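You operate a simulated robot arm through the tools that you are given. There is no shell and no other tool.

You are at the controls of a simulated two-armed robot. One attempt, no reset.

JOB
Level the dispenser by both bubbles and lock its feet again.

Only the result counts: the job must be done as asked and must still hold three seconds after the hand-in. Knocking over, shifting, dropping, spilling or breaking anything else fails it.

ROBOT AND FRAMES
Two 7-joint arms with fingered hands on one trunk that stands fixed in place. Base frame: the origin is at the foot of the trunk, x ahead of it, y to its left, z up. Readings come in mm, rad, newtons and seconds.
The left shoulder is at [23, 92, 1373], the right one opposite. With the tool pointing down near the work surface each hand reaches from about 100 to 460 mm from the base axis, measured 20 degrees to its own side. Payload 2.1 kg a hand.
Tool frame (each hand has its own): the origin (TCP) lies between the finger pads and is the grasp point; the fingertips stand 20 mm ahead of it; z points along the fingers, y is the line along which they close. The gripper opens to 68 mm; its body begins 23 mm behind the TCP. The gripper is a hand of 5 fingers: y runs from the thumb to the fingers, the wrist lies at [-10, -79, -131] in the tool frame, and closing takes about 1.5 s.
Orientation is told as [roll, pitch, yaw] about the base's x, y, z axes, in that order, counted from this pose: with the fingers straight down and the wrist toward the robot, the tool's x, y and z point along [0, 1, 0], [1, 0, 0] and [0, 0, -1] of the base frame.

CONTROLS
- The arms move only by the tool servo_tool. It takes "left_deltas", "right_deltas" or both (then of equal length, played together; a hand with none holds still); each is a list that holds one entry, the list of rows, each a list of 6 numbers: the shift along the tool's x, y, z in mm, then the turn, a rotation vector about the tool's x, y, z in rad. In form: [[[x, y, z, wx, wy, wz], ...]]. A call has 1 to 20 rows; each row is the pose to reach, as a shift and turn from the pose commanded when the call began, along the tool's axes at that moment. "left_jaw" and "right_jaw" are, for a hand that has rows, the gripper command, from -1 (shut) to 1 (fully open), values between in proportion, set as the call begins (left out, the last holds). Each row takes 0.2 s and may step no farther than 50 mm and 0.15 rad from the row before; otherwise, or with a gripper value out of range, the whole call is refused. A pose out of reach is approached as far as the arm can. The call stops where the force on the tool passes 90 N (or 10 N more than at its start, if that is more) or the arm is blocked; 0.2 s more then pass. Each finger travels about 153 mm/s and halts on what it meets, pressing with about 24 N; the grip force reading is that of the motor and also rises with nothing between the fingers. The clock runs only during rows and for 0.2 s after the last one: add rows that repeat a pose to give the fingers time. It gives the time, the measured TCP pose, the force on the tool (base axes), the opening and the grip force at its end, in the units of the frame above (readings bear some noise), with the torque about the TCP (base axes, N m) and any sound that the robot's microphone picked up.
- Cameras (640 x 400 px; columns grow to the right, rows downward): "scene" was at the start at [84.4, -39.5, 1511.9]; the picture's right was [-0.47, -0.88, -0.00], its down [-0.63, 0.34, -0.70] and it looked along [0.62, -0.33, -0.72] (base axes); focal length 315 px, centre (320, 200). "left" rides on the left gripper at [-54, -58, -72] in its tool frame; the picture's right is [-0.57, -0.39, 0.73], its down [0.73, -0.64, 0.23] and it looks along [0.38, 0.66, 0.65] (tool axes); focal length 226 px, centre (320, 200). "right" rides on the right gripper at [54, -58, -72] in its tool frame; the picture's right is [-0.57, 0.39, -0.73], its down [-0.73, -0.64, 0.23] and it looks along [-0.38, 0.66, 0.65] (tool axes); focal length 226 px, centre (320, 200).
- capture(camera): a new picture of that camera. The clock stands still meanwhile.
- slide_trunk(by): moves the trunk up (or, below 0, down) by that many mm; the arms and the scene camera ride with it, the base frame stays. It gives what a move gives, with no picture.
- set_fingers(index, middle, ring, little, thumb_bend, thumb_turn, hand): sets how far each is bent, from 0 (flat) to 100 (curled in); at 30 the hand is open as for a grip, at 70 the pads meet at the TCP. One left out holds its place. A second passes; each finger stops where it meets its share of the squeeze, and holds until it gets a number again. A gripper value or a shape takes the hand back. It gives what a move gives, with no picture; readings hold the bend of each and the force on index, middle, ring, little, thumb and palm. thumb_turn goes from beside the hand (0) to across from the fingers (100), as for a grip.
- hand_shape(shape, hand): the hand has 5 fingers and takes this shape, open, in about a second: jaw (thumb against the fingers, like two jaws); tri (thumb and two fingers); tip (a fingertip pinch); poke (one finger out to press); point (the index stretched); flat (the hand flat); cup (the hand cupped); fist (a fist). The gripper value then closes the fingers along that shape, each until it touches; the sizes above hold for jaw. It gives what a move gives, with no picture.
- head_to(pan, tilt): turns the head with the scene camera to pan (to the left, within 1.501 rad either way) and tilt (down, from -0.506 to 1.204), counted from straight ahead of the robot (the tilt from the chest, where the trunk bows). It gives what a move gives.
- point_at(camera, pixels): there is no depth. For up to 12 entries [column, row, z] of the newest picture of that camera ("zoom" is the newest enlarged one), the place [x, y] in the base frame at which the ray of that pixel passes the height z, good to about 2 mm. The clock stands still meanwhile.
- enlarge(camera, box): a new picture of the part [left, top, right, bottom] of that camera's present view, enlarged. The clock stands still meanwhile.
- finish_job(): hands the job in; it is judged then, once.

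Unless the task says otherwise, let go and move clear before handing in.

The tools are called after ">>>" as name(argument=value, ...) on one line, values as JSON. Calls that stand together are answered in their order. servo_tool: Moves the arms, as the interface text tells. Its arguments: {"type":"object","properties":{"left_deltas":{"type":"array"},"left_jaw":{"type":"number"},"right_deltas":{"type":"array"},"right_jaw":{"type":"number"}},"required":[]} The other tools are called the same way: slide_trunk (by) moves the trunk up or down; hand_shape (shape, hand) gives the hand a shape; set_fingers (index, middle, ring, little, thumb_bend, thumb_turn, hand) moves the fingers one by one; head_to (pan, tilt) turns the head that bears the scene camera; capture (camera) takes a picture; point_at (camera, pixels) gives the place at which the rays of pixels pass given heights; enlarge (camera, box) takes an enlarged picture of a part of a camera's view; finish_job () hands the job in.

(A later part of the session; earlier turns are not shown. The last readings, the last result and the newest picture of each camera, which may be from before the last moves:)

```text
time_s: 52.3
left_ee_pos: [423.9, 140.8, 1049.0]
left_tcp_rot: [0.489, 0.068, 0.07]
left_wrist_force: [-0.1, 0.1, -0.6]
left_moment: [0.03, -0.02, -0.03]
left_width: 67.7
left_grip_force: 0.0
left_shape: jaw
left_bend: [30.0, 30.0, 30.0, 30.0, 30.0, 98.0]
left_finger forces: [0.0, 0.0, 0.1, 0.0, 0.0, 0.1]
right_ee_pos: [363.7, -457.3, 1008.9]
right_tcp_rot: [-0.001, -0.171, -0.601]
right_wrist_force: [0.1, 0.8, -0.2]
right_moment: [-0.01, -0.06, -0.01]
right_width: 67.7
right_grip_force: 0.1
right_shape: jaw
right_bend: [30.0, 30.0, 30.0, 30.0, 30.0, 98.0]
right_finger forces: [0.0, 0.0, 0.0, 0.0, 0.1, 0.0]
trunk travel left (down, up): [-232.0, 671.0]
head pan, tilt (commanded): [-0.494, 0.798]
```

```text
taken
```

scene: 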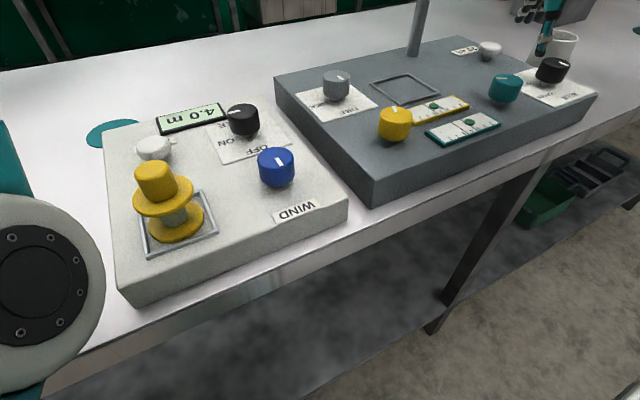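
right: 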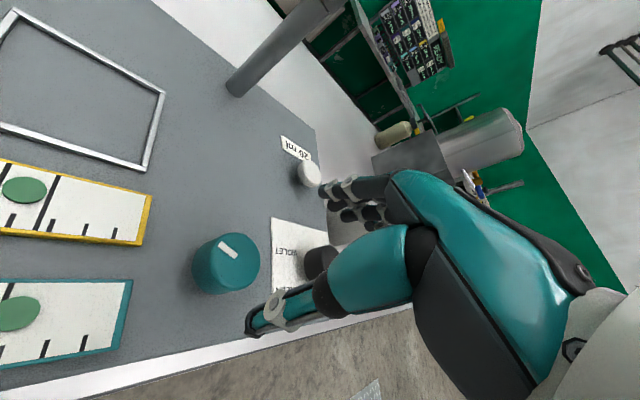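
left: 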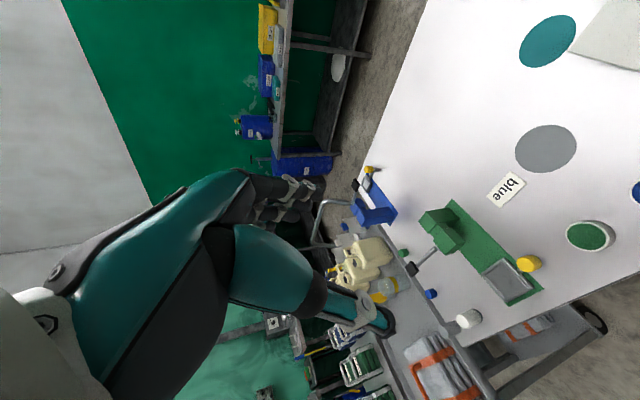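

I'll locate the teal knob's top from the hand camera, near (232,258).

>>> enlarge(camera="right", box=[170, 190, 330, 350])

>>> point_at(camera="right", pixels=[[233, 259, 940], [230, 260, 940], [236, 260, 940], [315, 262, 940], [126, 280, 908], [148, 195, 908]])

```text
2.50 times, centred on (250, 270) of right
```

zoom: 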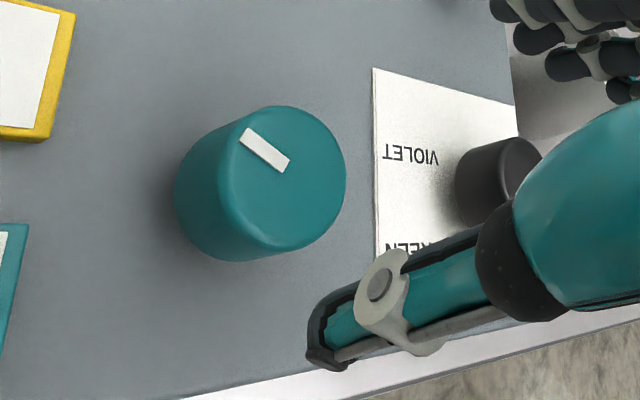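

```text
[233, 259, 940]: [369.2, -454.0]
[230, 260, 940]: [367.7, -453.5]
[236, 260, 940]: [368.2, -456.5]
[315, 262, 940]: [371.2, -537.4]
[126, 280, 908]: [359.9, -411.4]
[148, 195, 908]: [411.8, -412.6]
```

Teal knob is at about (367.7,-455.5). I'll descend onto it with TCP z≈938.

>>> servo_tool(right_deltas=[[[3.6, 2.1, 0.4, 0, 0, 0], [3.6, -2, 24, 0, 0, 0], [3.6, -6, 47.5, 0, 0, 0], [3.6, -9.9, 70.3, 0, 0, 0], [3.6, -9.9, 70.3, 0, 0, 0]]])

>>> capture(camera="right")

>>> enlarge(camera="scene", box=[420, 30, 580, 150])

```text
time_s: 53.5
left_ee_pos: [424.3, 141.7, 1049.4]
left_tcp_rot: [0.491, 0.069, 0.07]
left_wrist_force: [-0.3, 0.0, -0.3]
left_moment: [0.01, -0.01, -0.02]
left_width: 67.8
left_grip_force: 0.0
left_shape: jaw
left_bend: [30.0, 30.0, 30.0, 30.0, 30.0, 98.0]
left_finger forces: [0.0, 0.0, 0.0, 0.0, 0.1, 0.1]
right_ee_pos: [369.0, -454.5, 937.1]
right_tcp_rot: [-0.001, -0.171, -0.601]
right_wrist_force: [-0.1, -0.1, -0.2]
right_moment: [0.02, -0.01, 0.03]
right_width: 67.9
right_grip_force: 0.1
right_shape: jaw
right_bend: [30.0, 30.0, 30.0, 30.0, 30.0, 98.0]
right_finger forces: [0.0, 0.1, 0.0, 0.1, 0.1, 0.0]
trunk travel left (down, up): [-232.0, 671.0]
head pan, tilt (commanded): [-0.494, 0.798]
```

```text
taken
```

right: 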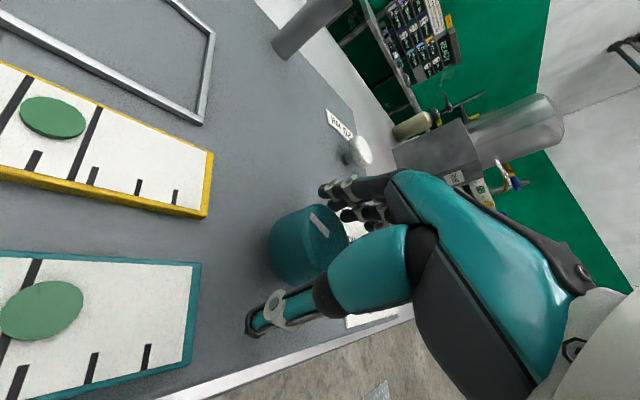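

```text
3.33 times, centred on (500, 90) of scene
```

zoom: 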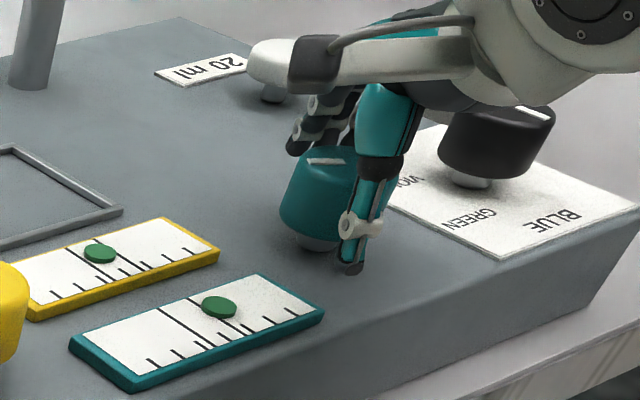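

The hand is at (369,-454.5,937) with the teal knob between the digits, and the yellow bubble looks centred from this hand view. I'll close.

>>> servo_tool(right_deltas=[[[0, 0, 0, 0, 0, 0], [0, 0, 0, 0, 0, 0], [0, 0, 0, 0, 0, 0], [0, 0, 0, 0, 0, 0], [0, 0, 0, 0, 0, 0], [0, 0, 0, 0, 0, 0], [0, 0, 0, 0, 0, 0], [0, 0, 0, 0, 0, 0]]], right_jaw=-1)

>>> enlarge(camera="scene", box=[400, 84, 528, 164])

>>> capture(camera="right")

```text
time_s: 55.3
left_ee_pos: [423.0, 140.5, 1049.2]
left_tcp_rot: [0.49, 0.068, 0.071]
left_wrist_force: [0.3, 0.4, 0.1]
left_moment: [0.02, -0.01, -0.02]
left_width: 67.7
left_grip_force: 0.2
left_shape: jaw
left_bend: [30.0, 30.0, 30.0, 30.0, 30.0, 98.0]
left_finger forces: [0.0, 0.1, 0.0, 0.1, 0.0, 0.0]
right_ee_pos: [367.5, -454.3, 936.9]
right_tcp_rot: [-0.001, -0.171, -0.599]
right_wrist_force: [-1.7, 0.4, -2.5]
right_moment: [0.08, 0.11, -0.01]
right_width: 29.9
right_grip_force: 24.3
right_shape: jaw
right_bend: [74.0, 44.0, 48.0, 47.0, 74.0, 100.0]
right_finger forces: [11.1, 6.4, 3.1, 0.0, 21.9, 0.0]
trunk travel left (down, up): [-232.0, 671.0]
head pan, tilt (commanded): [-0.494, 0.798]
```

```text
5.00 times, centred on (464, 124) of scene
```

zoom: 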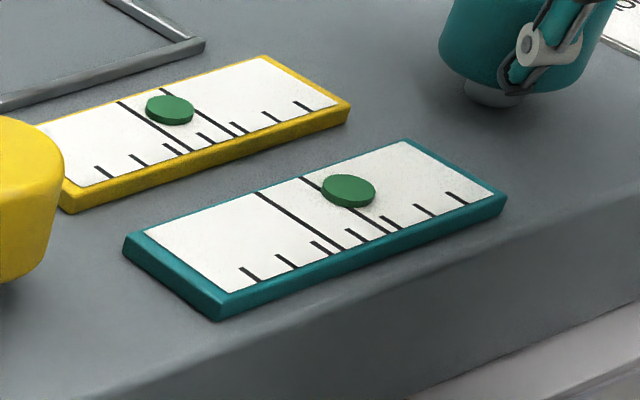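

```text
taken
```

right: 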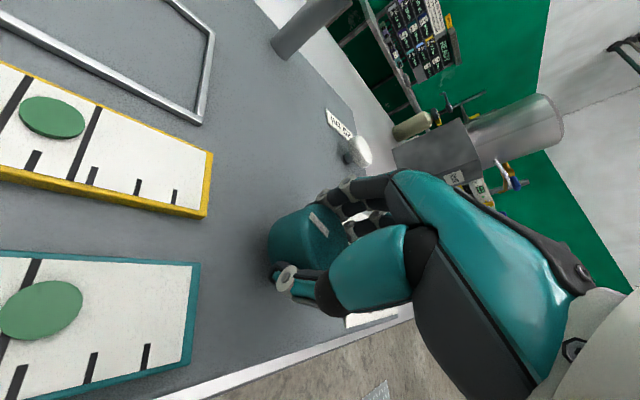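

Teal is gripped, with the teal bubble at (348,190) in this zoom. I'll try 0.15 rad clockwise.

>>> servo_tool(right_deltas=[[[0, 0, 0, 0, -0.0085, 0.0493], [0, 0, 0, 0, -0.0169, 0.0986], [0, 0, 0, 0, -0.0254, 0.1478], [0, 0, 0, 0, -0.0254, 0.1478], [0, 0, 0, 0, -0.0254, 0.1478], [0, 0, 0, 0, -0.0254, 0.1478]]])

>>> enlarge(camera="scene", box=[400, 84, 528, 164])

```text
time_s: 56.7
left_ee_pos: [423.3, 141.1, 1048.7]
left_tcp_rot: [0.49, 0.068, 0.07]
left_wrist_force: [-0.2, -0.8, -0.2]
left_moment: [0.04, 0.01, 0.01]
left_width: 67.7
left_grip_force: 0.0
left_shape: jaw
left_bend: [30.0, 30.0, 30.0, 30.0, 30.0, 98.0]
left_finger forces: [0.0, 0.1, 0.1, 0.1, 0.0, 0.0]
right_ee_pos: [368.9, -453.3, 938.1]
right_tcp_rot: [-0.001, -0.169, -0.751]
right_wrist_force: [-1.2, -1.1, -4.6]
right_moment: [0.07, 0.1, 0.01]
right_width: 29.8
right_grip_force: 24.0
right_shape: jaw
right_bend: [74.0, 44.0, 48.0, 47.0, 74.0, 100.0]
right_finger forces: [11.6, 6.7, 3.2, 0.1, 21.5, 0.0]
trunk travel left (down, up): [-232.0, 671.0]
head pan, tilt (commanded): [-0.494, 0.798]
```

```text
5.00 times, centred on (464, 124) of scene
```

zoom: 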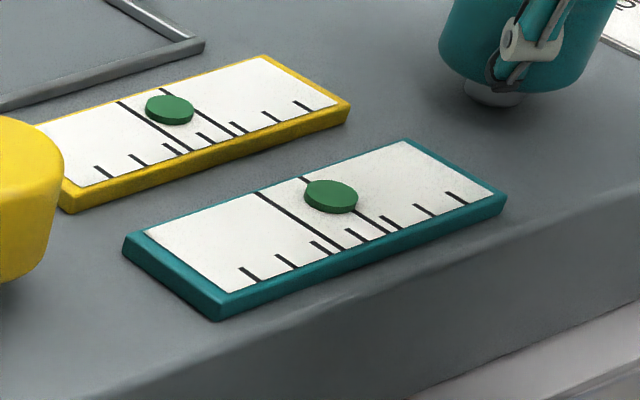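

The teal bubble moved left to (330,196), about 87% across the band, and yellow is unchanged. It needs about 0.135 rad more clockwise.

>>> servo_tool(right_deltas=[[[0, 0, 0, 0, -0.0076, 0.0444], [0, 0, 0, 0, -0.0152, 0.0887], [0, 0, 0, 0, -0.0228, 0.1331], [0, 0, 0, 0, -0.0228, 0.1331], [0, 0, 0, 0, -0.0228, 0.1331], [0, 0, 0, 0, -0.0228, 0.1331]]])

>>> enlarge(camera="scene", box=[400, 84, 528, 164])

>>> enlarge(camera="scene", box=[440, 104, 520, 154])

```text
time_s: 58.1
left_ee_pos: [425.0, 140.8, 1049.6]
left_tcp_rot: [0.49, 0.07, 0.07]
left_wrist_force: [0.6, 0.4, 0.4]
left_moment: [-0.02, -0.03, 0.02]
left_width: 67.5
left_grip_force: 0.0
left_shape: jaw
left_bend: [30.0, 30.0, 30.0, 30.0, 30.0, 98.0]
left_finger forces: [0.0, 0.0, 0.1, 0.1, 0.0, 0.0]
right_ee_pos: [370.1, -454.2, 937.1]
right_tcp_rot: [-0.001, -0.172, -0.884]
right_wrist_force: [2.2, 0.1, -5.4]
right_moment: [0.12, 0.04, 0.03]
right_width: 29.9
right_grip_force: 24.1
right_shape: jaw
right_bend: [74.0, 44.0, 48.0, 47.0, 74.0, 100.0]
right_finger forces: [13.3, 6.7, 3.0, 0.0, 21.4, 0.1]
trunk travel left (down, up): [-232.0, 671.0]
head pan, tilt (commanded): [-0.494, 0.798]
```

```text
5.00 times, centred on (464, 124) of scene
```

zoom: 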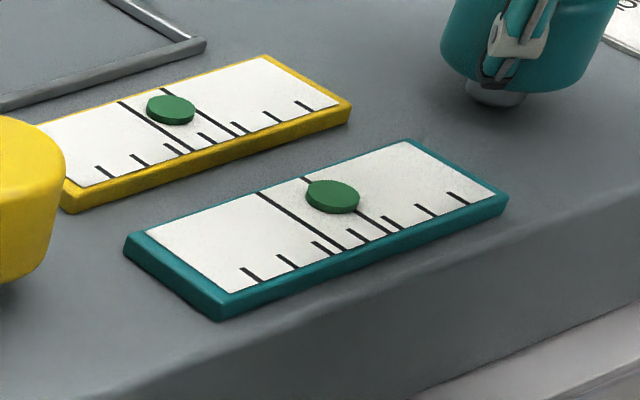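

```text
8.00 times, centred on (480, 129) of scene
```

zoom: 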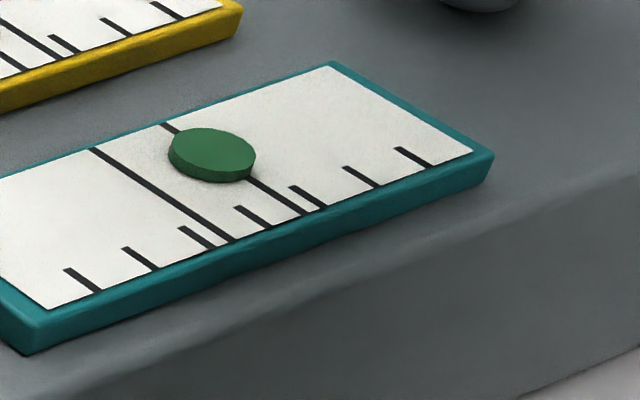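

The bubble did not move this time, so the fingers may have slipped or flexed. I'll check the mark in the hand view.

>>> capture(camera="right")

```text
taken
```

right: 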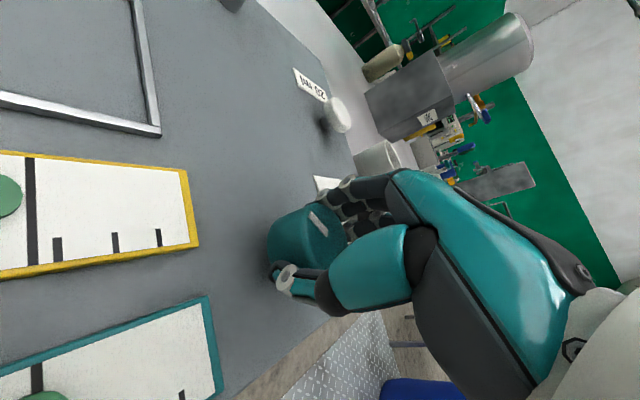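

The mark kept its place relative to the hand, so the knob did turn. I'll hold a couple of seconds and see whether the bubble is just slow.

>>> servo_tool(right_deltas=[[[0, 0, 0, 0, 0, 0], [0, 0, 0, 0, 0, 0], [0, 0, 0, 0, 0, 0], [0, 0, 0, 0, 0, 0], [0, 0, 0, 0, 0, 0], [0, 0, 0, 0, 0, 0], [0, 0, 0, 0, 0, 0], [0, 0, 0, 0, 0, 0], [0, 0, 0, 0, 0, 0], [0, 0, 0, 0, 0, 0]]])

>>> enlarge(camera="scene", box=[400, 84, 528, 164])

```text
time_s: 60.3
left_ee_pos: [423.0, 140.4, 1049.3]
left_tcp_rot: [0.49, 0.07, 0.069]
left_wrist_force: [0.0, -0.3, 0.6]
left_moment: [-0.03, -0.04, 0.0]
left_width: 67.7
left_grip_force: 0.0
left_shape: jaw
left_bend: [30.0, 30.0, 30.0, 30.0, 30.0, 98.0]
left_finger forces: [0.0, 0.0, 0.0, 0.0, 0.0, 0.0]
right_ee_pos: [370.0, -454.1, 938.0]
right_tcp_rot: [-0.003, -0.17, -0.884]
right_wrist_force: [1.4, -0.9, -5.6]
right_moment: [0.12, 0.07, -0.02]
right_width: 29.7
right_grip_force: 24.1
right_shape: jaw
right_bend: [74.0, 44.0, 49.0, 47.0, 74.0, 99.0]
right_finger forces: [13.3, 6.7, 2.9, 0.1, 21.4, 0.0]
trunk travel left (down, up): [-232.0, 671.0]
head pan, tilt (commanded): [-0.494, 0.798]
```

```text
5.00 times, centred on (464, 124) of scene
```

zoom: 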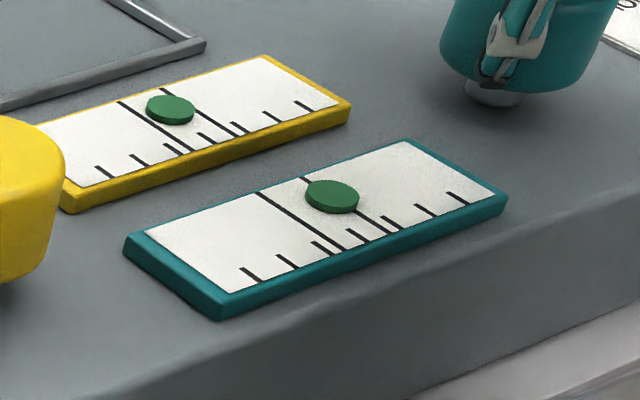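

Still unchanged, so the feet move in steps of about 0.3 rad per click: yellow is 4 steps from the start, and teal is 1 step with the next one due to centre it. I'll turn teal 0.31 rad more clockwise.

>>> servo_tool(right_deltas=[[[0, 0, 0, 0, -0.0131, 0.0764], [0, 0, 0, 0, -0.0262, 0.1528], [0, 0, 0, 0, -0.0393, 0.2291], [0, 0, 0, 0, -0.0524, 0.3055], [0, 0, 0, 0, -0.0524, 0.3055], [0, 0, 0, 0, -0.0524, 0.3055]]])

>>> enlarge(camera="scene", box=[400, 84, 528, 164])

```text
time_s: 61.7
left_ee_pos: [424.3, 140.4, 1048.9]
left_tcp_rot: [0.488, 0.07, 0.07]
left_wrist_force: [-0.3, 0.6, -0.2]
left_moment: [-0.01, -0.01, 0.03]
left_width: 67.9
left_grip_force: 0.1
left_shape: jaw
left_bend: [30.0, 30.0, 30.0, 30.0, 30.0, 98.0]
left_finger forces: [0.1, 0.1, 0.0, 0.0, 0.1, 0.0]
right_ee_pos: [369.4, -455.4, 937.7]
right_tcp_rot: [-0.003, -0.17, -1.197]
right_wrist_force: [5.7, 0.5, -5.7]
right_moment: [0.12, 0.02, 0.04]
right_width: 29.6
right_grip_force: 23.6
right_shape: jaw
right_bend: [74.0, 44.0, 50.0, 47.0, 74.0, 97.0]
right_finger forces: [14.2, 6.1, 1.9, 0.0, 21.3, 0.1]
trunk travel left (down, up): [-232.0, 671.0]
head pan, tilt (commanded): [-0.494, 0.798]
```

```text
5.00 times, centred on (464, 124) of scene
```

zoom: 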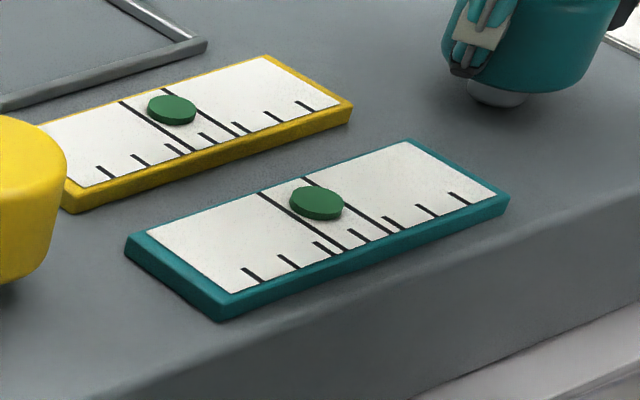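

The teal bubble is now at (316,202), about 50% across its band, and yellow is about 48%. I'll release the teal knob and lift clear.

>>> servo_tool(right_deltas=[[[0, 0, 0, 0, 0, 0], [0, 0, 0, 0, 0, 0], [0, 0, 0, 0, 0, 0], [0, 0, 0, 0, 0, 0], [0, 4.2, -24.6, 0, 0, 0], [0, 8.5, -49.3, 0, 0, 0], [0, 12.5, -73, 0, 0, 0], [0, 12.5, -73, 0, 0, 0]]], right_jaw=1)

>>> enlarge(camera="scene", box=[400, 84, 528, 164])

>>> capture(camera="scene")

>>> capture(camera="right")

```text
time_s: 63.5
left_ee_pos: [422.9, 140.9, 1048.4]
left_tcp_rot: [0.488, 0.068, 0.069]
left_wrist_force: [0.3, 0.0, -0.9]
left_moment: [-0.03, -0.02, 0.04]
left_width: 67.5
left_grip_force: 0.0
left_shape: jaw
left_bend: [30.0, 30.0, 30.0, 30.0, 30.0, 98.0]
left_finger forces: [0.0, 0.0, 0.1, 0.1, 0.1, 0.0]
right_ee_pos: [372.2, -453.4, 1013.0]
right_tcp_rot: [-0.001, -0.172, -1.195]
right_wrist_force: [1.2, -0.1, 0.2]
right_moment: [-0.01, 0.02, -0.02]
right_width: 67.8
right_grip_force: 0.0
right_shape: jaw
right_bend: [30.0, 30.0, 30.0, 30.0, 30.0, 98.0]
right_finger forces: [0.0, 0.0, 0.0, 0.0, 0.1, 0.0]
trunk travel left (down, up): [-232.0, 671.0]
head pan, tilt (commanded): [-0.494, 0.798]
```

```text
5.00 times, centred on (464, 124) of scene
```

zoom: 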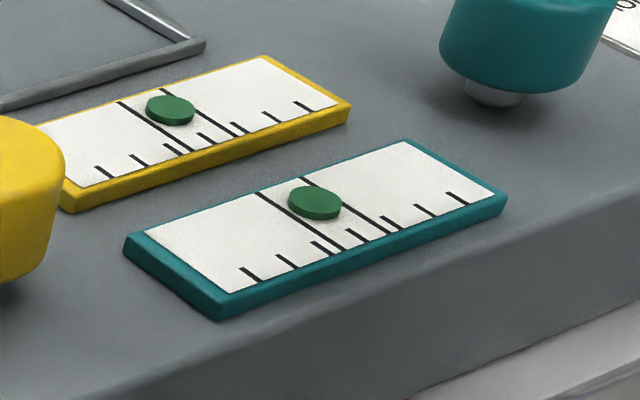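

```text
taken
```

scene: 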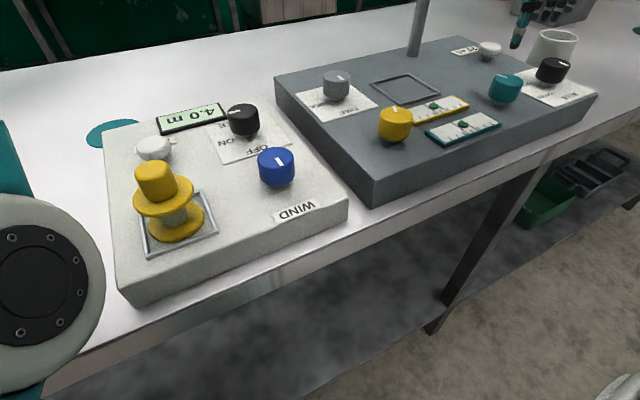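

```text
taken
```

right: 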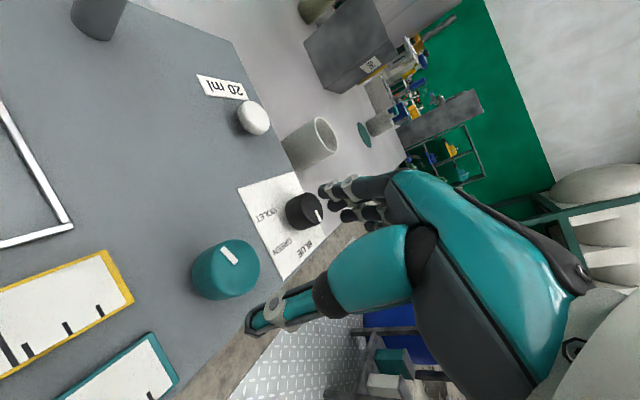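

Both bubbles hold centred after release. I'll move to a midpoint over the vials and double-check them from the hand camera.

>>> servo_tool(right_deltas=[[[16.5, -14.9, -6, 0, 0.0201, -0.1173], [33, -29.8, -12, 0, 0.0402, -0.2346], [49.5, -44.8, -18, 0, 0.0604, -0.3518], [66, -59.7, -24, 0, 0.0805, -0.4691], [82.4, -74.6, -30, 0, 0.1006, -0.5864], [82.4, -74.6, -30, 0, 0.1006, -0.5864]]])

>>> capture(camera="right")

```text
time_s: 64.9
left_ee_pos: [422.7, 140.9, 1048.6]
left_tcp_rot: [0.489, 0.068, 0.069]
left_wrist_force: [0.2, -0.5, 0.5]
left_moment: [-0.02, 0.03, 0.0]
left_width: 67.9
left_grip_force: 0.1
left_shape: jaw
left_bend: [30.0, 30.0, 30.0, 30.0, 30.0, 98.0]
left_finger forces: [0.0, 0.0, 0.0, 0.0, 0.0, 0.1]
right_ee_pos: [418.7, -352.1, 1030.4]
right_tcp_rot: [-0.002, -0.171, -0.598]
right_wrist_force: [0.4, -0.3, 0.3]
right_moment: [0.01, -0.01, -0.01]
right_width: 67.6
right_grip_force: 0.1
right_shape: jaw
right_bend: [30.0, 30.0, 30.0, 30.0, 30.0, 98.0]
right_finger forces: [0.0, 0.0, 0.0, 0.0, 0.0, 0.0]
trunk travel left (down, up): [-232.0, 671.0]
head pan, tilt (commanded): [-0.494, 0.798]
```

```text
taken
```

right: 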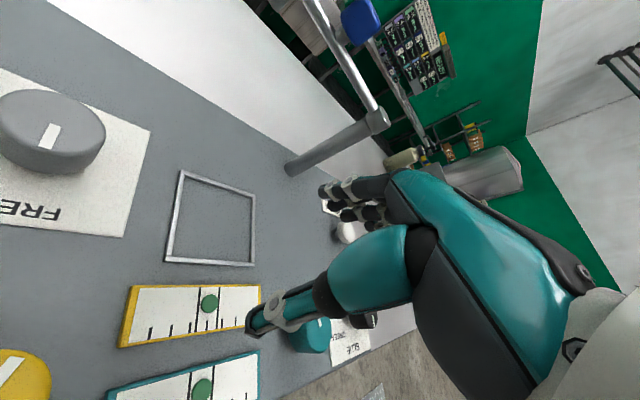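

>>> enlarge(camera="right", box=[110, 270, 290, 400])

```text
3.08 times, centred on (200, 335) of right
```

zoom: 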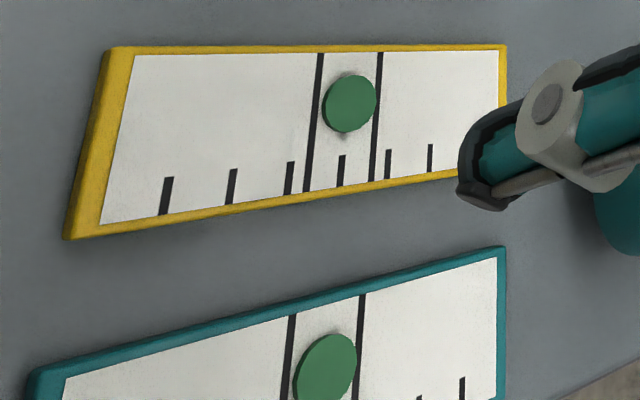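

Both bubbles sit midway between their lines in this near-overhead view: yellow 349 between 316 and 378, teal 325 between 286 and 356. Now I'll go above the lock knob with yaw 0, ready to turn it clockwise.

>>> servo_tool(right_deltas=[[[23.3, 0.6, 4.2, 0, 0.0202, -0.1179], [46.6, 1.1, 8.5, 0, 0.0404, -0.2358], [69.8, 1.7, 12.7, 0, 0.0607, -0.3536], [93.1, 2.2, 17, 0, 0.0809, -0.4715], [116.4, 2.8, 21.2, 0, 0.1011, -0.5894], [116.4, 2.8, 21.2, 0, 0.1011, -0.5894]]])

>>> capture(camera="right")

```text
time_s: 66.3
left_ee_pos: [423.6, 140.3, 1049.0]
left_tcp_rot: [0.488, 0.069, 0.069]
left_wrist_force: [0.2, 0.3, -0.7]
left_moment: [-0.02, -0.01, 0.01]
left_width: 67.8
left_grip_force: 0.2
left_shape: jaw
left_bend: [30.0, 30.0, 30.0, 30.0, 30.0, 98.0]
left_finger forces: [0.1, 0.0, 0.1, 0.1, 0.0, 0.0]
right_ee_pos: [487.4, -258.7, 1006.9]
right_tcp_rot: [-0.002, -0.168, -0.002]
right_wrist_force: [0.5, 0.3, 0.6]
right_moment: [0.01, -0.01, -0.01]
right_width: 67.7
right_grip_force: 0.1
right_shape: jaw
right_bend: [30.0, 30.0, 30.0, 30.0, 30.0, 98.0]
right_finger forces: [0.0, 0.0, 0.1, 0.1, 0.0, 0.1]
trunk travel left (down, up): [-232.0, 671.0]
head pan, tilt (commanded): [-0.494, 0.798]
```

```text
taken
```

right: 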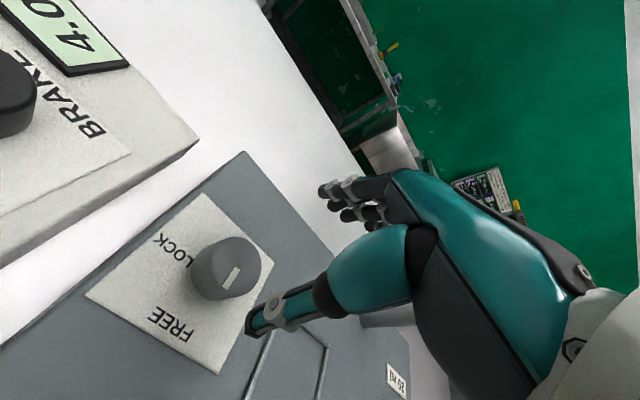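

I'm above the lock knob at (487.4,-258.7). I'll descend to z≈938.

>>> servo_tool(right_deltas=[[[-0.8, 2.1, 0.4, 0, 0, 0], [-0.8, -1.8, 23, 0, 0, 0], [-0.8, -5.7, 46, 0, 0, 0], [-0.8, -9.6, 68.4, 0, 0, 0], [-0.8, -9.6, 68.4, 0, 0, 0]]])

>>> enlarge(camera="right", box=[190, 150, 390, 350])

```text
time_s: 67.5
left_ee_pos: [423.9, 141.1, 1050.6]
left_tcp_rot: [0.489, 0.069, 0.069]
left_wrist_force: [-0.2, -0.1, -0.7]
left_moment: [-0.04, -0.01, 0.04]
left_width: 67.7
left_grip_force: 0.0
left_shape: jaw
left_bend: [30.0, 30.0, 30.0, 30.0, 30.0, 98.0]
left_finger forces: [0.0, 0.1, 0.0, 0.1, 0.0, 0.1]
right_ee_pos: [490.8, -257.7, 937.8]
right_tcp_rot: [-0.003, -0.169, -0.003]
right_wrist_force: [0.1, -0.3, -0.4]
right_moment: [0.03, 0.0, 0.0]
right_width: 67.6
right_grip_force: 0.0
right_shape: jaw
right_bend: [30.0, 30.0, 30.0, 30.0, 30.0, 98.0]
right_finger forces: [0.1, 0.0, 0.1, 0.0, 0.1, 0.0]
trunk travel left (down, up): [-232.0, 671.0]
head pan, tilt (commanded): [-0.494, 0.798]
```

```text
2.00 times, centred on (290, 250) of right
```

zoom: 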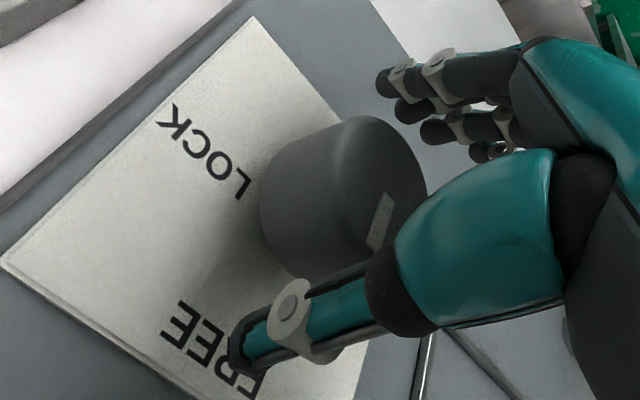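

The knob is between the digits. I'll close on it and turn 0.87 rad clockwise.

>>> servo_tool(right_deltas=[[[-1.5, -1, 0, 0, 0, 0], [-1.5, -1, 0, 0, 0, 0], [-1.5, -1, 0, 0, 0, 0], [-1.5, -1, 0, 0, 0, 0], [-1.5, -1, 0, 0, 0, 0], [-1.5, -1, 0, 0, 0, 0], [-1.5, -1, 0, 0, 0, 0], [-1.5, -1, 0, 0, -0.021, 0.1225], [-1.5, -1, 0, 0, -0.042, 0.245], [-1.5, -1, 0, 0, -0.063, 0.3675], [-1.5, -1, 0, 0, -0.084, 0.49], [-1.5, -1, 0, 0, -0.105, 0.6125], [-1.5, -1, 0, 0, -0.126, 0.735], [-1.5, -1, 0, 0, -0.147, 0.8575], [-1.5, -1, 0, 0, -0.147, 0.8575]]], right_jaw=-1)

>>> enlarge(camera="right", box=[190, 150, 390, 350])

>>> enlarge(camera="scene", box=[400, 84, 528, 164])

```text
time_s: 70.7
left_ee_pos: [425.1, 141.6, 1049.0]
left_tcp_rot: [0.488, 0.07, 0.07]
left_wrist_force: [-0.4, 0.5, 0.3]
left_moment: [0.0, 0.01, -0.01]
left_width: 67.7
left_grip_force: 0.1
left_shape: jaw
left_bend: [30.0, 30.0, 30.0, 30.0, 30.0, 98.0]
left_finger forces: [0.0, 0.0, 0.1, 0.0, 0.0, 0.1]
right_ee_pos: [488.8, -260.4, 937.3]
right_tcp_rot: [-0.003, -0.172, -0.873]
right_wrist_force: [-1.3, 6.5, -2.9]
right_moment: [0.19, 0.1, 0.02]
right_width: 30.0
right_grip_force: 24.0
right_shape: jaw
right_bend: [74.0, 51.0, 58.0, 54.0, 71.0, 98.0]
right_finger forces: [12.1, 6.4, 0.1, 0.1, 23.1, 0.0]
trunk travel left (down, up): [-232.0, 671.0]
head pan, tilt (commanded): [-0.494, 0.798]
```

```text
2.00 times, centred on (290, 250) of right
```

zoom: 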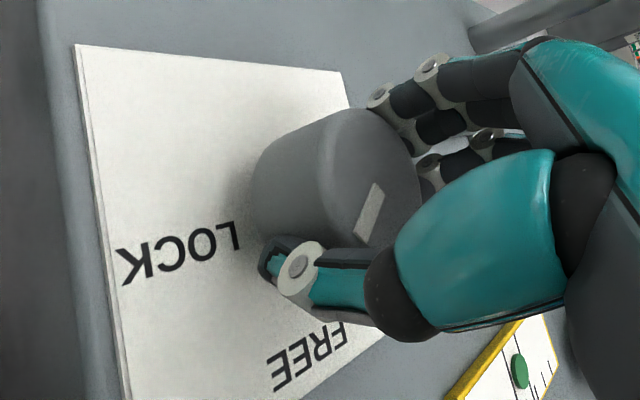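

```text
5.00 times, centred on (464, 124) of scene
```

zoom: 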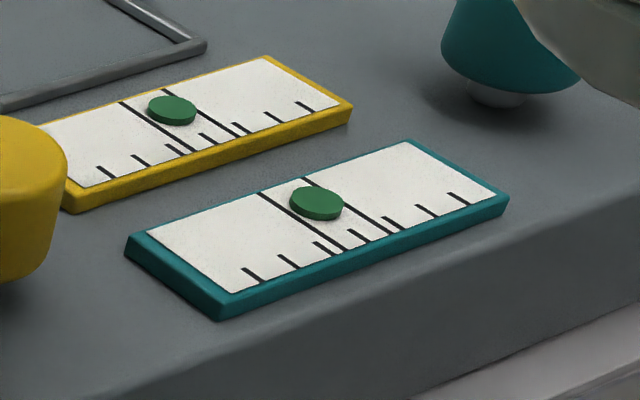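

The bubbles are unchanged and the lock knob has turned most of the way. I'll regrip (open, swing back, close) and continue clockwise.

>>> servo_tool(right_deltas=[[[0, 0, 0, 0, 0, 0], [0, 0, 0, 0, 0, 0], [0, 0, 0, 0, 0, 0], [0, 0, 0, 0, 0, 0], [0, 0, 0, 0, 0.021, -0.1225], [0, 0, 0, 0, 0.042, -0.245], [0, 0, 0, 0, 0.063, -0.3675], [0, 0, 0, 0, 0.084, -0.49], [0, 0, 0, 0, 0.105, -0.6125], [0, 0, 0, 0, 0.126, -0.735], [0, 0, 0, 0, 0.147, -0.8575], [0, 0, 0, 0, 0.147, -0.8575]]], right_jaw=1)

>>> enlarge(camera="right", box=[190, 150, 390, 350])

>>> enlarge(camera="scene", box=[280, 50, 440, 150])

```text
time_s: 73.3
left_ee_pos: [424.1, 141.5, 1049.2]
left_tcp_rot: [0.49, 0.069, 0.071]
left_wrist_force: [-0.5, 1.0, 0.0]
left_moment: [0.02, 0.02, 0.01]
left_width: 67.9
left_grip_force: 0.1
left_shape: jaw
left_bend: [30.0, 30.0, 30.0, 30.0, 30.0, 98.0]
left_finger forces: [0.1, 0.1, 0.1, 0.0, 0.1, 0.1]
right_ee_pos: [488.8, -260.9, 938.8]
right_tcp_rot: [-0.003, -0.169, -0.003]
right_wrist_force: [-0.7, 1.0, 0.4]
right_moment: [0.01, 0.0, 0.01]
right_width: 67.3
right_grip_force: 0.1
right_shape: jaw
right_bend: [30.0, 30.0, 30.0, 30.0, 30.0, 98.0]
right_finger forces: [0.0, 0.1, 0.1, 0.1, 0.1, 0.1]
trunk travel left (down, up): [-232.0, 671.0]
head pan, tilt (commanded): [-0.494, 0.798]
```

```text
2.00 times, centred on (290, 250) of right
```

zoom: 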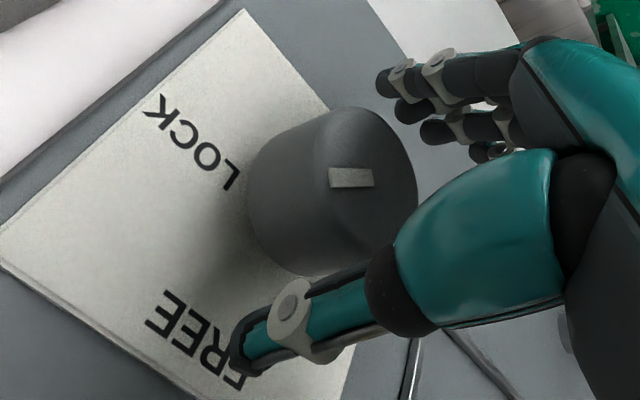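

```text
4.00 times, centred on (360, 100) of scene
```

zoom: 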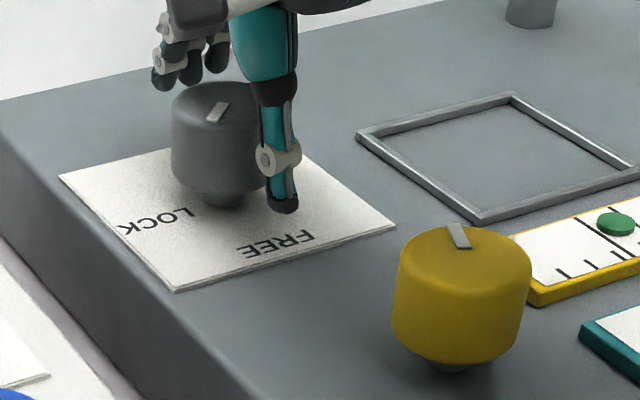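

The mark is now between FREE and LOCK. I'll regrip and turn 0.72 rad more clockwise.

>>> servo_tool(right_deltas=[[[1.4, 0.7, 0, 0, 0, 0], [1.4, 0.7, 0, 0, 0, 0], [1.4, 0.7, 0, 0, 0, 0], [1.4, 0.7, 0, 0, 0, 0], [1.4, 0.7, 0, 0, 0, 0], [1.4, 0.7, 0, 0, 0, 0], [1.4, 0.7, 0, 0, 0, 0], [1.4, 0.7, 0, 0, -0.0203, 0.1183], [1.4, 0.7, 0, 0, -0.0406, 0.2365], [1.4, 0.7, 0, 0, -0.0608, 0.3548], [1.4, 0.7, 0, 0, -0.0811, 0.4731], [1.4, 0.7, 0, 0, -0.1014, 0.5914], [1.4, 0.7, 0, 0, -0.1217, 0.7096], [1.4, 0.7, 0, 0, -0.1217, 0.7096]]], right_jaw=-1)

>>> enlarge(camera="right", box=[190, 150, 390, 350])

>>> enlarge(camera="scene", box=[280, 50, 440, 150])

```text
time_s: 76.3
left_ee_pos: [423.1, 142.1, 1048.8]
left_tcp_rot: [0.49, 0.067, 0.071]
left_wrist_force: [-0.5, 0.4, 0.7]
left_moment: [0.01, -0.02, 0.01]
left_width: 67.7
left_grip_force: 0.0
left_shape: jaw
left_bend: [30.0, 30.0, 30.0, 30.0, 30.0, 98.0]
left_finger forces: [0.1, 0.1, 0.0, 0.1, 0.0, 0.0]
right_ee_pos: [488.8, -259.2, 939.5]
right_tcp_rot: [-0.003, -0.172, -0.725]
right_wrist_force: [-1.6, -2.4, 2.5]
right_moment: [0.02, 0.06, -0.01]
right_width: 30.3
right_grip_force: 23.6
right_shape: jaw
right_bend: [74.0, 50.0, 59.0, 55.0, 71.0, 100.0]
right_finger forces: [13.4, 7.4, 2.3, 0.0, 22.3, 0.0]
trunk travel left (down, up): [-232.0, 671.0]
head pan, tilt (commanded): [-0.494, 0.798]
```

```text
2.00 times, centred on (290, 250) of right
```

zoom: 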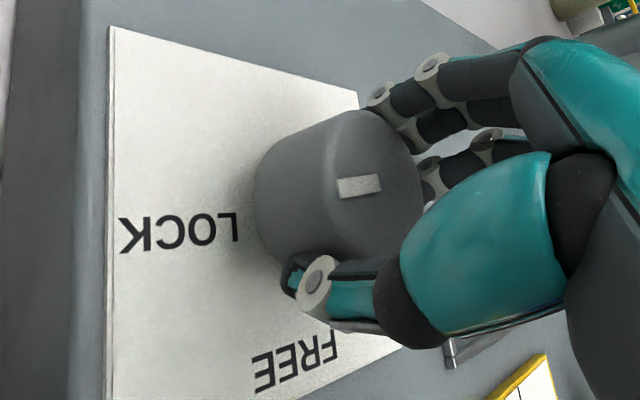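

```text
4.00 times, centred on (360, 100) of scene
```

zoom: 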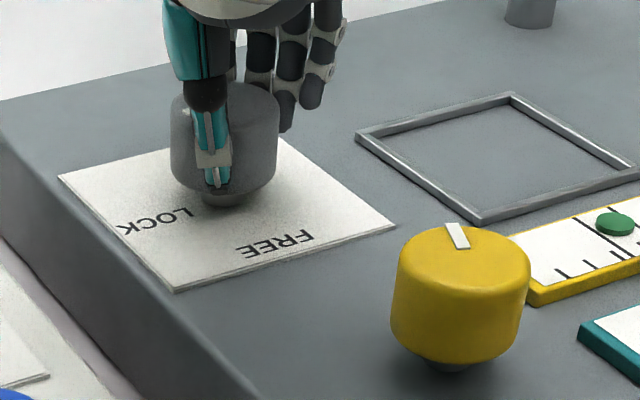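

The mark now points at LOCK in the hand view. I'll open, lift away and verify the angle.

>>> servo_tool(right_deltas=[[[0, 0, 0, 0, 0, 0], [0, 0, 0, 0, 0, 0], [0, 0, 0, 0, 0, 0], [0, 0, 0, 0, 0, 0], [0, 4.2, -24.6, 0, 0, 0], [0, 8.5, -49.3, 0, 0, 0], [0, 12.5, -73, 0, 0, 0], [0, 12.5, -73, 0, 0, 0]]], right_jaw=1)

>>> enlarge(camera="right", box=[90, 150, 290, 350])

>>> enlarge(camera="scene", box=[290, 60, 386, 120])

>>> enlarge(camera="scene", box=[400, 84, 528, 164])

```text
time_s: 78.1
left_ee_pos: [423.6, 140.7, 1050.3]
left_tcp_rot: [0.489, 0.07, 0.069]
left_wrist_force: [-0.6, 0.5, 0.2]
left_moment: [0.01, -0.02, -0.02]
left_width: 67.7
left_grip_force: 0.1
left_shape: jaw
left_bend: [30.0, 30.0, 30.0, 30.0, 30.0, 98.0]
left_finger forces: [0.0, 0.0, 0.0, 0.0, 0.0, 0.1]
right_ee_pos: [489.4, -258.1, 1014.3]
right_tcp_rot: [-0.001, -0.17, -0.723]
right_wrist_force: [0.0, -0.2, 0.9]
right_moment: [0.0, -0.03, 0.01]
right_width: 67.5
right_grip_force: 0.0
right_shape: jaw
right_bend: [30.0, 30.0, 30.0, 30.0, 30.0, 98.0]
right_finger forces: [0.0, 0.0, 0.1, 0.1, 0.0, 0.1]
trunk travel left (down, up): [-232.0, 671.0]
head pan, tilt (commanded): [-0.494, 0.798]
```

```text
2.00 times, centred on (190, 250) of right
```

zoom: 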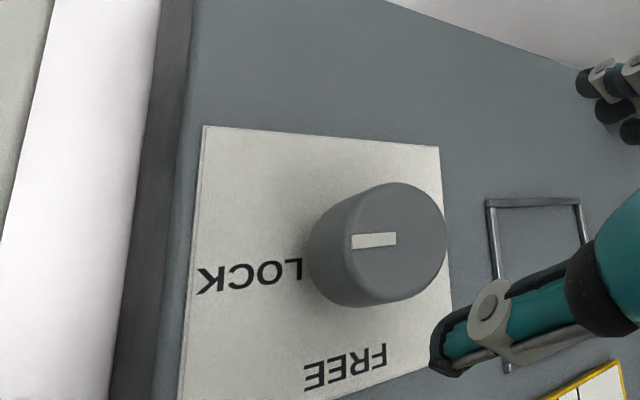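

```text
6.67 times, centred on (338, 90) of scene
```

zoom: 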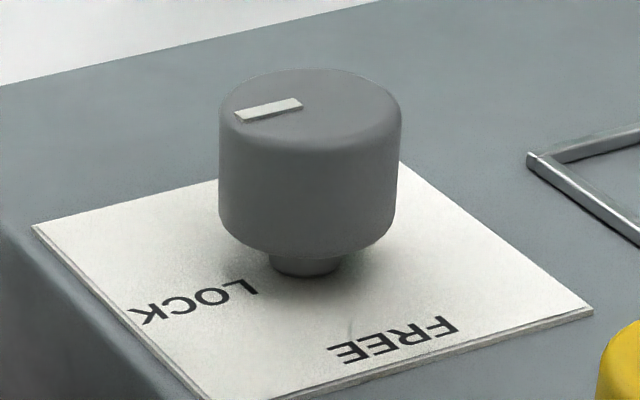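

```text
5.00 times, centred on (464, 124) of scene
```

zoom: 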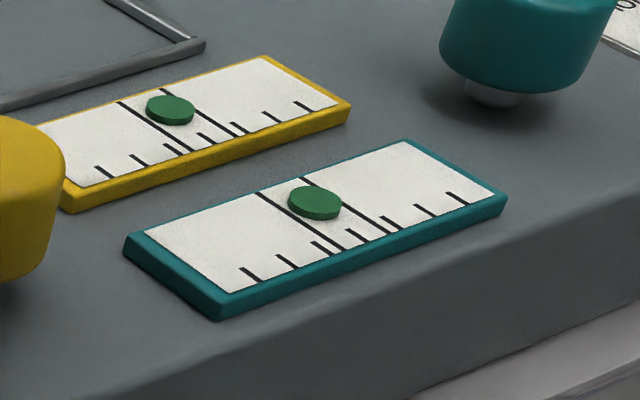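

The lock mark is about 6° short of its original exact alignment with LOCK, though both bubbles stay centred. I'll descend again and turn slightly further clockwise.

>>> servo_tool(right_deltas=[[[-1, 1, 0.2, 0, 0, 0], [-1, -3.2, 25, 0, 0, 0], [-1, -7.5, 50, 0, 0, 0], [-1, -11.9, 75, 0, 0, 0], [-1, -11.9, 75, 0, 0, 0]]])

>>> servo_tool(right_deltas=[[[0, 0, 0, 0, 0, 0], [0, 0, 0, 0, 0, 0], [0, 0, 0, 0, 0, 0], [0, 0, 0, 0, 0, 0], [0, 0, 0, 0, 0, 0], [0, 0, 0, 0, 0, 0], [0, 0, 0, 0, 0, 0], [0, 0, 0, 0, -0.0085, 0.0493], [0, 0, 0, 0, -0.0169, 0.0986], [0, 0, 0, 0, -0.0254, 0.1478], [0, 0, 0, 0, -0.0254, 0.1478]]], right_jaw=-1)

>>> enlarge(camera="right", box=[190, 150, 390, 350])

```text
time_s: 79.3
left_ee_pos: [423.8, 140.4, 1048.2]
left_tcp_rot: [0.489, 0.067, 0.071]
left_wrist_force: [-0.1, 0.5, -0.3]
left_moment: [0.0, -0.02, 0.02]
left_width: 67.7
left_grip_force: 0.1
left_shape: jaw
left_bend: [30.0, 30.0, 30.0, 30.0, 30.0, 98.0]
left_finger forces: [0.0, 0.1, 0.0, 0.0, 0.0, 0.0]
right_ee_pos: [489.0, -263.2, 937.4]
right_tcp_rot: [-0.001, -0.17, -0.722]
right_wrist_force: [-0.5, -0.3, -0.5]
right_moment: [0.0, -0.02, -0.02]
right_width: 67.6
right_grip_force: 0.0
right_shape: jaw
right_bend: [30.0, 30.0, 30.0, 30.0, 30.0, 98.0]
right_finger forces: [0.0, 0.1, 0.0, 0.0, 0.0, 0.0]
trunk travel left (down, up): [-232.0, 671.0]
head pan, tilt (commanded): [-0.494, 0.798]
```

```text
time_s: 81.7
left_ee_pos: [423.4, 141.9, 1049.1]
left_tcp_rot: [0.488, 0.069, 0.069]
left_wrist_force: [-0.8, -0.4, 0.0]
left_moment: [0.01, -0.02, 0.0]
left_width: 67.5
left_grip_force: 0.1
left_shape: jaw
left_bend: [30.0, 30.0, 30.0, 30.0, 30.0, 98.0]
left_finger forces: [0.0, 0.0, 0.0, 0.1, 0.1, 0.1]
right_ee_pos: [488.3, -260.1, 936.2]
right_tcp_rot: [-0.002, -0.171, -0.873]
right_wrist_force: [-6.1, 4.4, -3.4]
right_moment: [0.11, 0.12, -0.01]
right_width: 29.1
right_grip_force: 24.1
right_shape: jaw
right_bend: [74.0, 52.0, 59.0, 55.0, 69.0, 100.0]
right_finger forces: [11.2, 6.1, 0.1, 0.0, 25.3, 0.1]
trunk travel left (down, up): [-232.0, 671.0]
head pan, tilt (commanded): [-0.494, 0.798]
```

```text
2.00 times, centred on (290, 250) of right
```

zoom: 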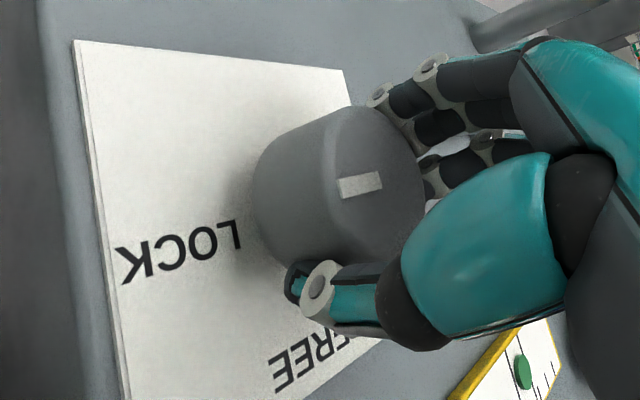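

The mark now sits the same relative to the hand as in the very first grip at LOCK. I'll release, lift, and re-verify.

>>> servo_tool(right_deltas=[[[0, 0, 0, 0, 0, 0], [0, 0, 0, 0, 0, 0], [0, 0, 0, 0, 0, 0], [0, 0, 0, 0, 0, 0], [0, 4.2, -24.6, 0, 0, 0], [0, 8.5, -49.3, 0, 0, 0], [0, 12.5, -73, 0, 0, 0], [0, 12.5, -73, 0, 0, 0]]], right_jaw=1)

>>> enlarge(camera="scene", box=[290, 60, 386, 120])

>>> enlarge(camera="scene", box=[400, 84, 528, 164])

>>> enlarge(camera="right", box=[90, 150, 290, 350])

```text
time_s: 83.5
left_ee_pos: [423.1, 140.6, 1049.5]
left_tcp_rot: [0.488, 0.068, 0.069]
left_wrist_force: [-0.3, -0.7, 0.3]
left_moment: [0.01, -0.03, -0.02]
left_width: 68.1
left_grip_force: 0.1
left_shape: jaw
left_bend: [30.0, 30.0, 30.0, 30.0, 30.0, 98.0]
left_finger forces: [0.1, 0.0, 0.1, 0.1, 0.0, 0.0]
right_ee_pos: [488.3, -261.9, 1012.0]
right_tcp_rot: [-0.003, -0.17, -0.873]
right_wrist_force: [-0.3, 0.8, 0.7]
right_moment: [0.0, 0.02, 0.02]
right_width: 67.7
right_grip_force: 0.0
right_shape: jaw
right_bend: [30.0, 30.0, 30.0, 30.0, 30.0, 98.0]
right_finger forces: [0.0, 0.0, 0.0, 0.0, 0.0, 0.0]
trunk travel left (down, up): [-232.0, 671.0]
head pan, tilt (commanded): [-0.494, 0.798]
```

```text
6.67 times, centred on (338, 90) of scene
```

zoom: 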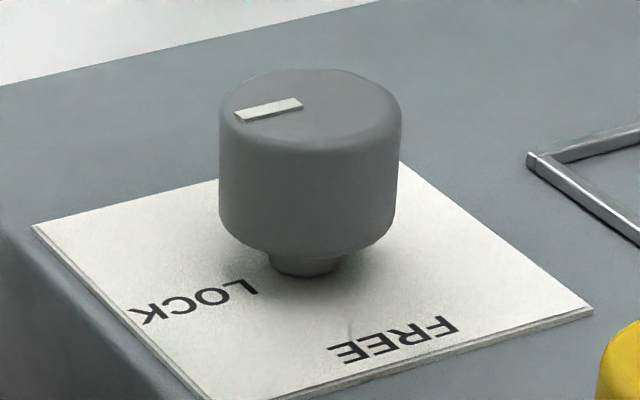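

```text
5.00 times, centred on (464, 124) of scene
```

zoom: 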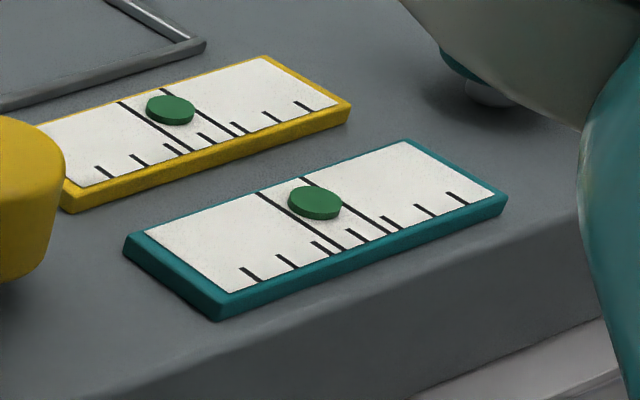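

```text
2.00 times, centred on (190, 250) of right
```

zoom: 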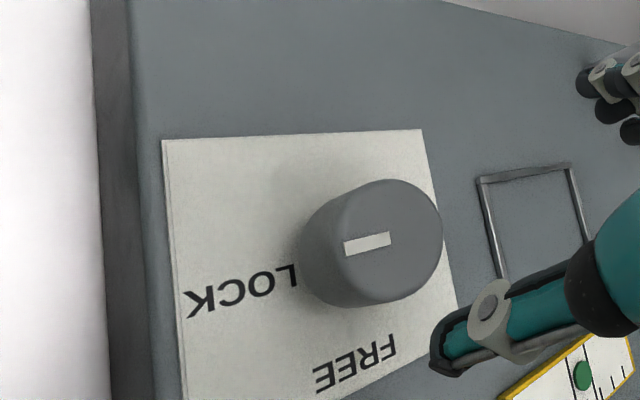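

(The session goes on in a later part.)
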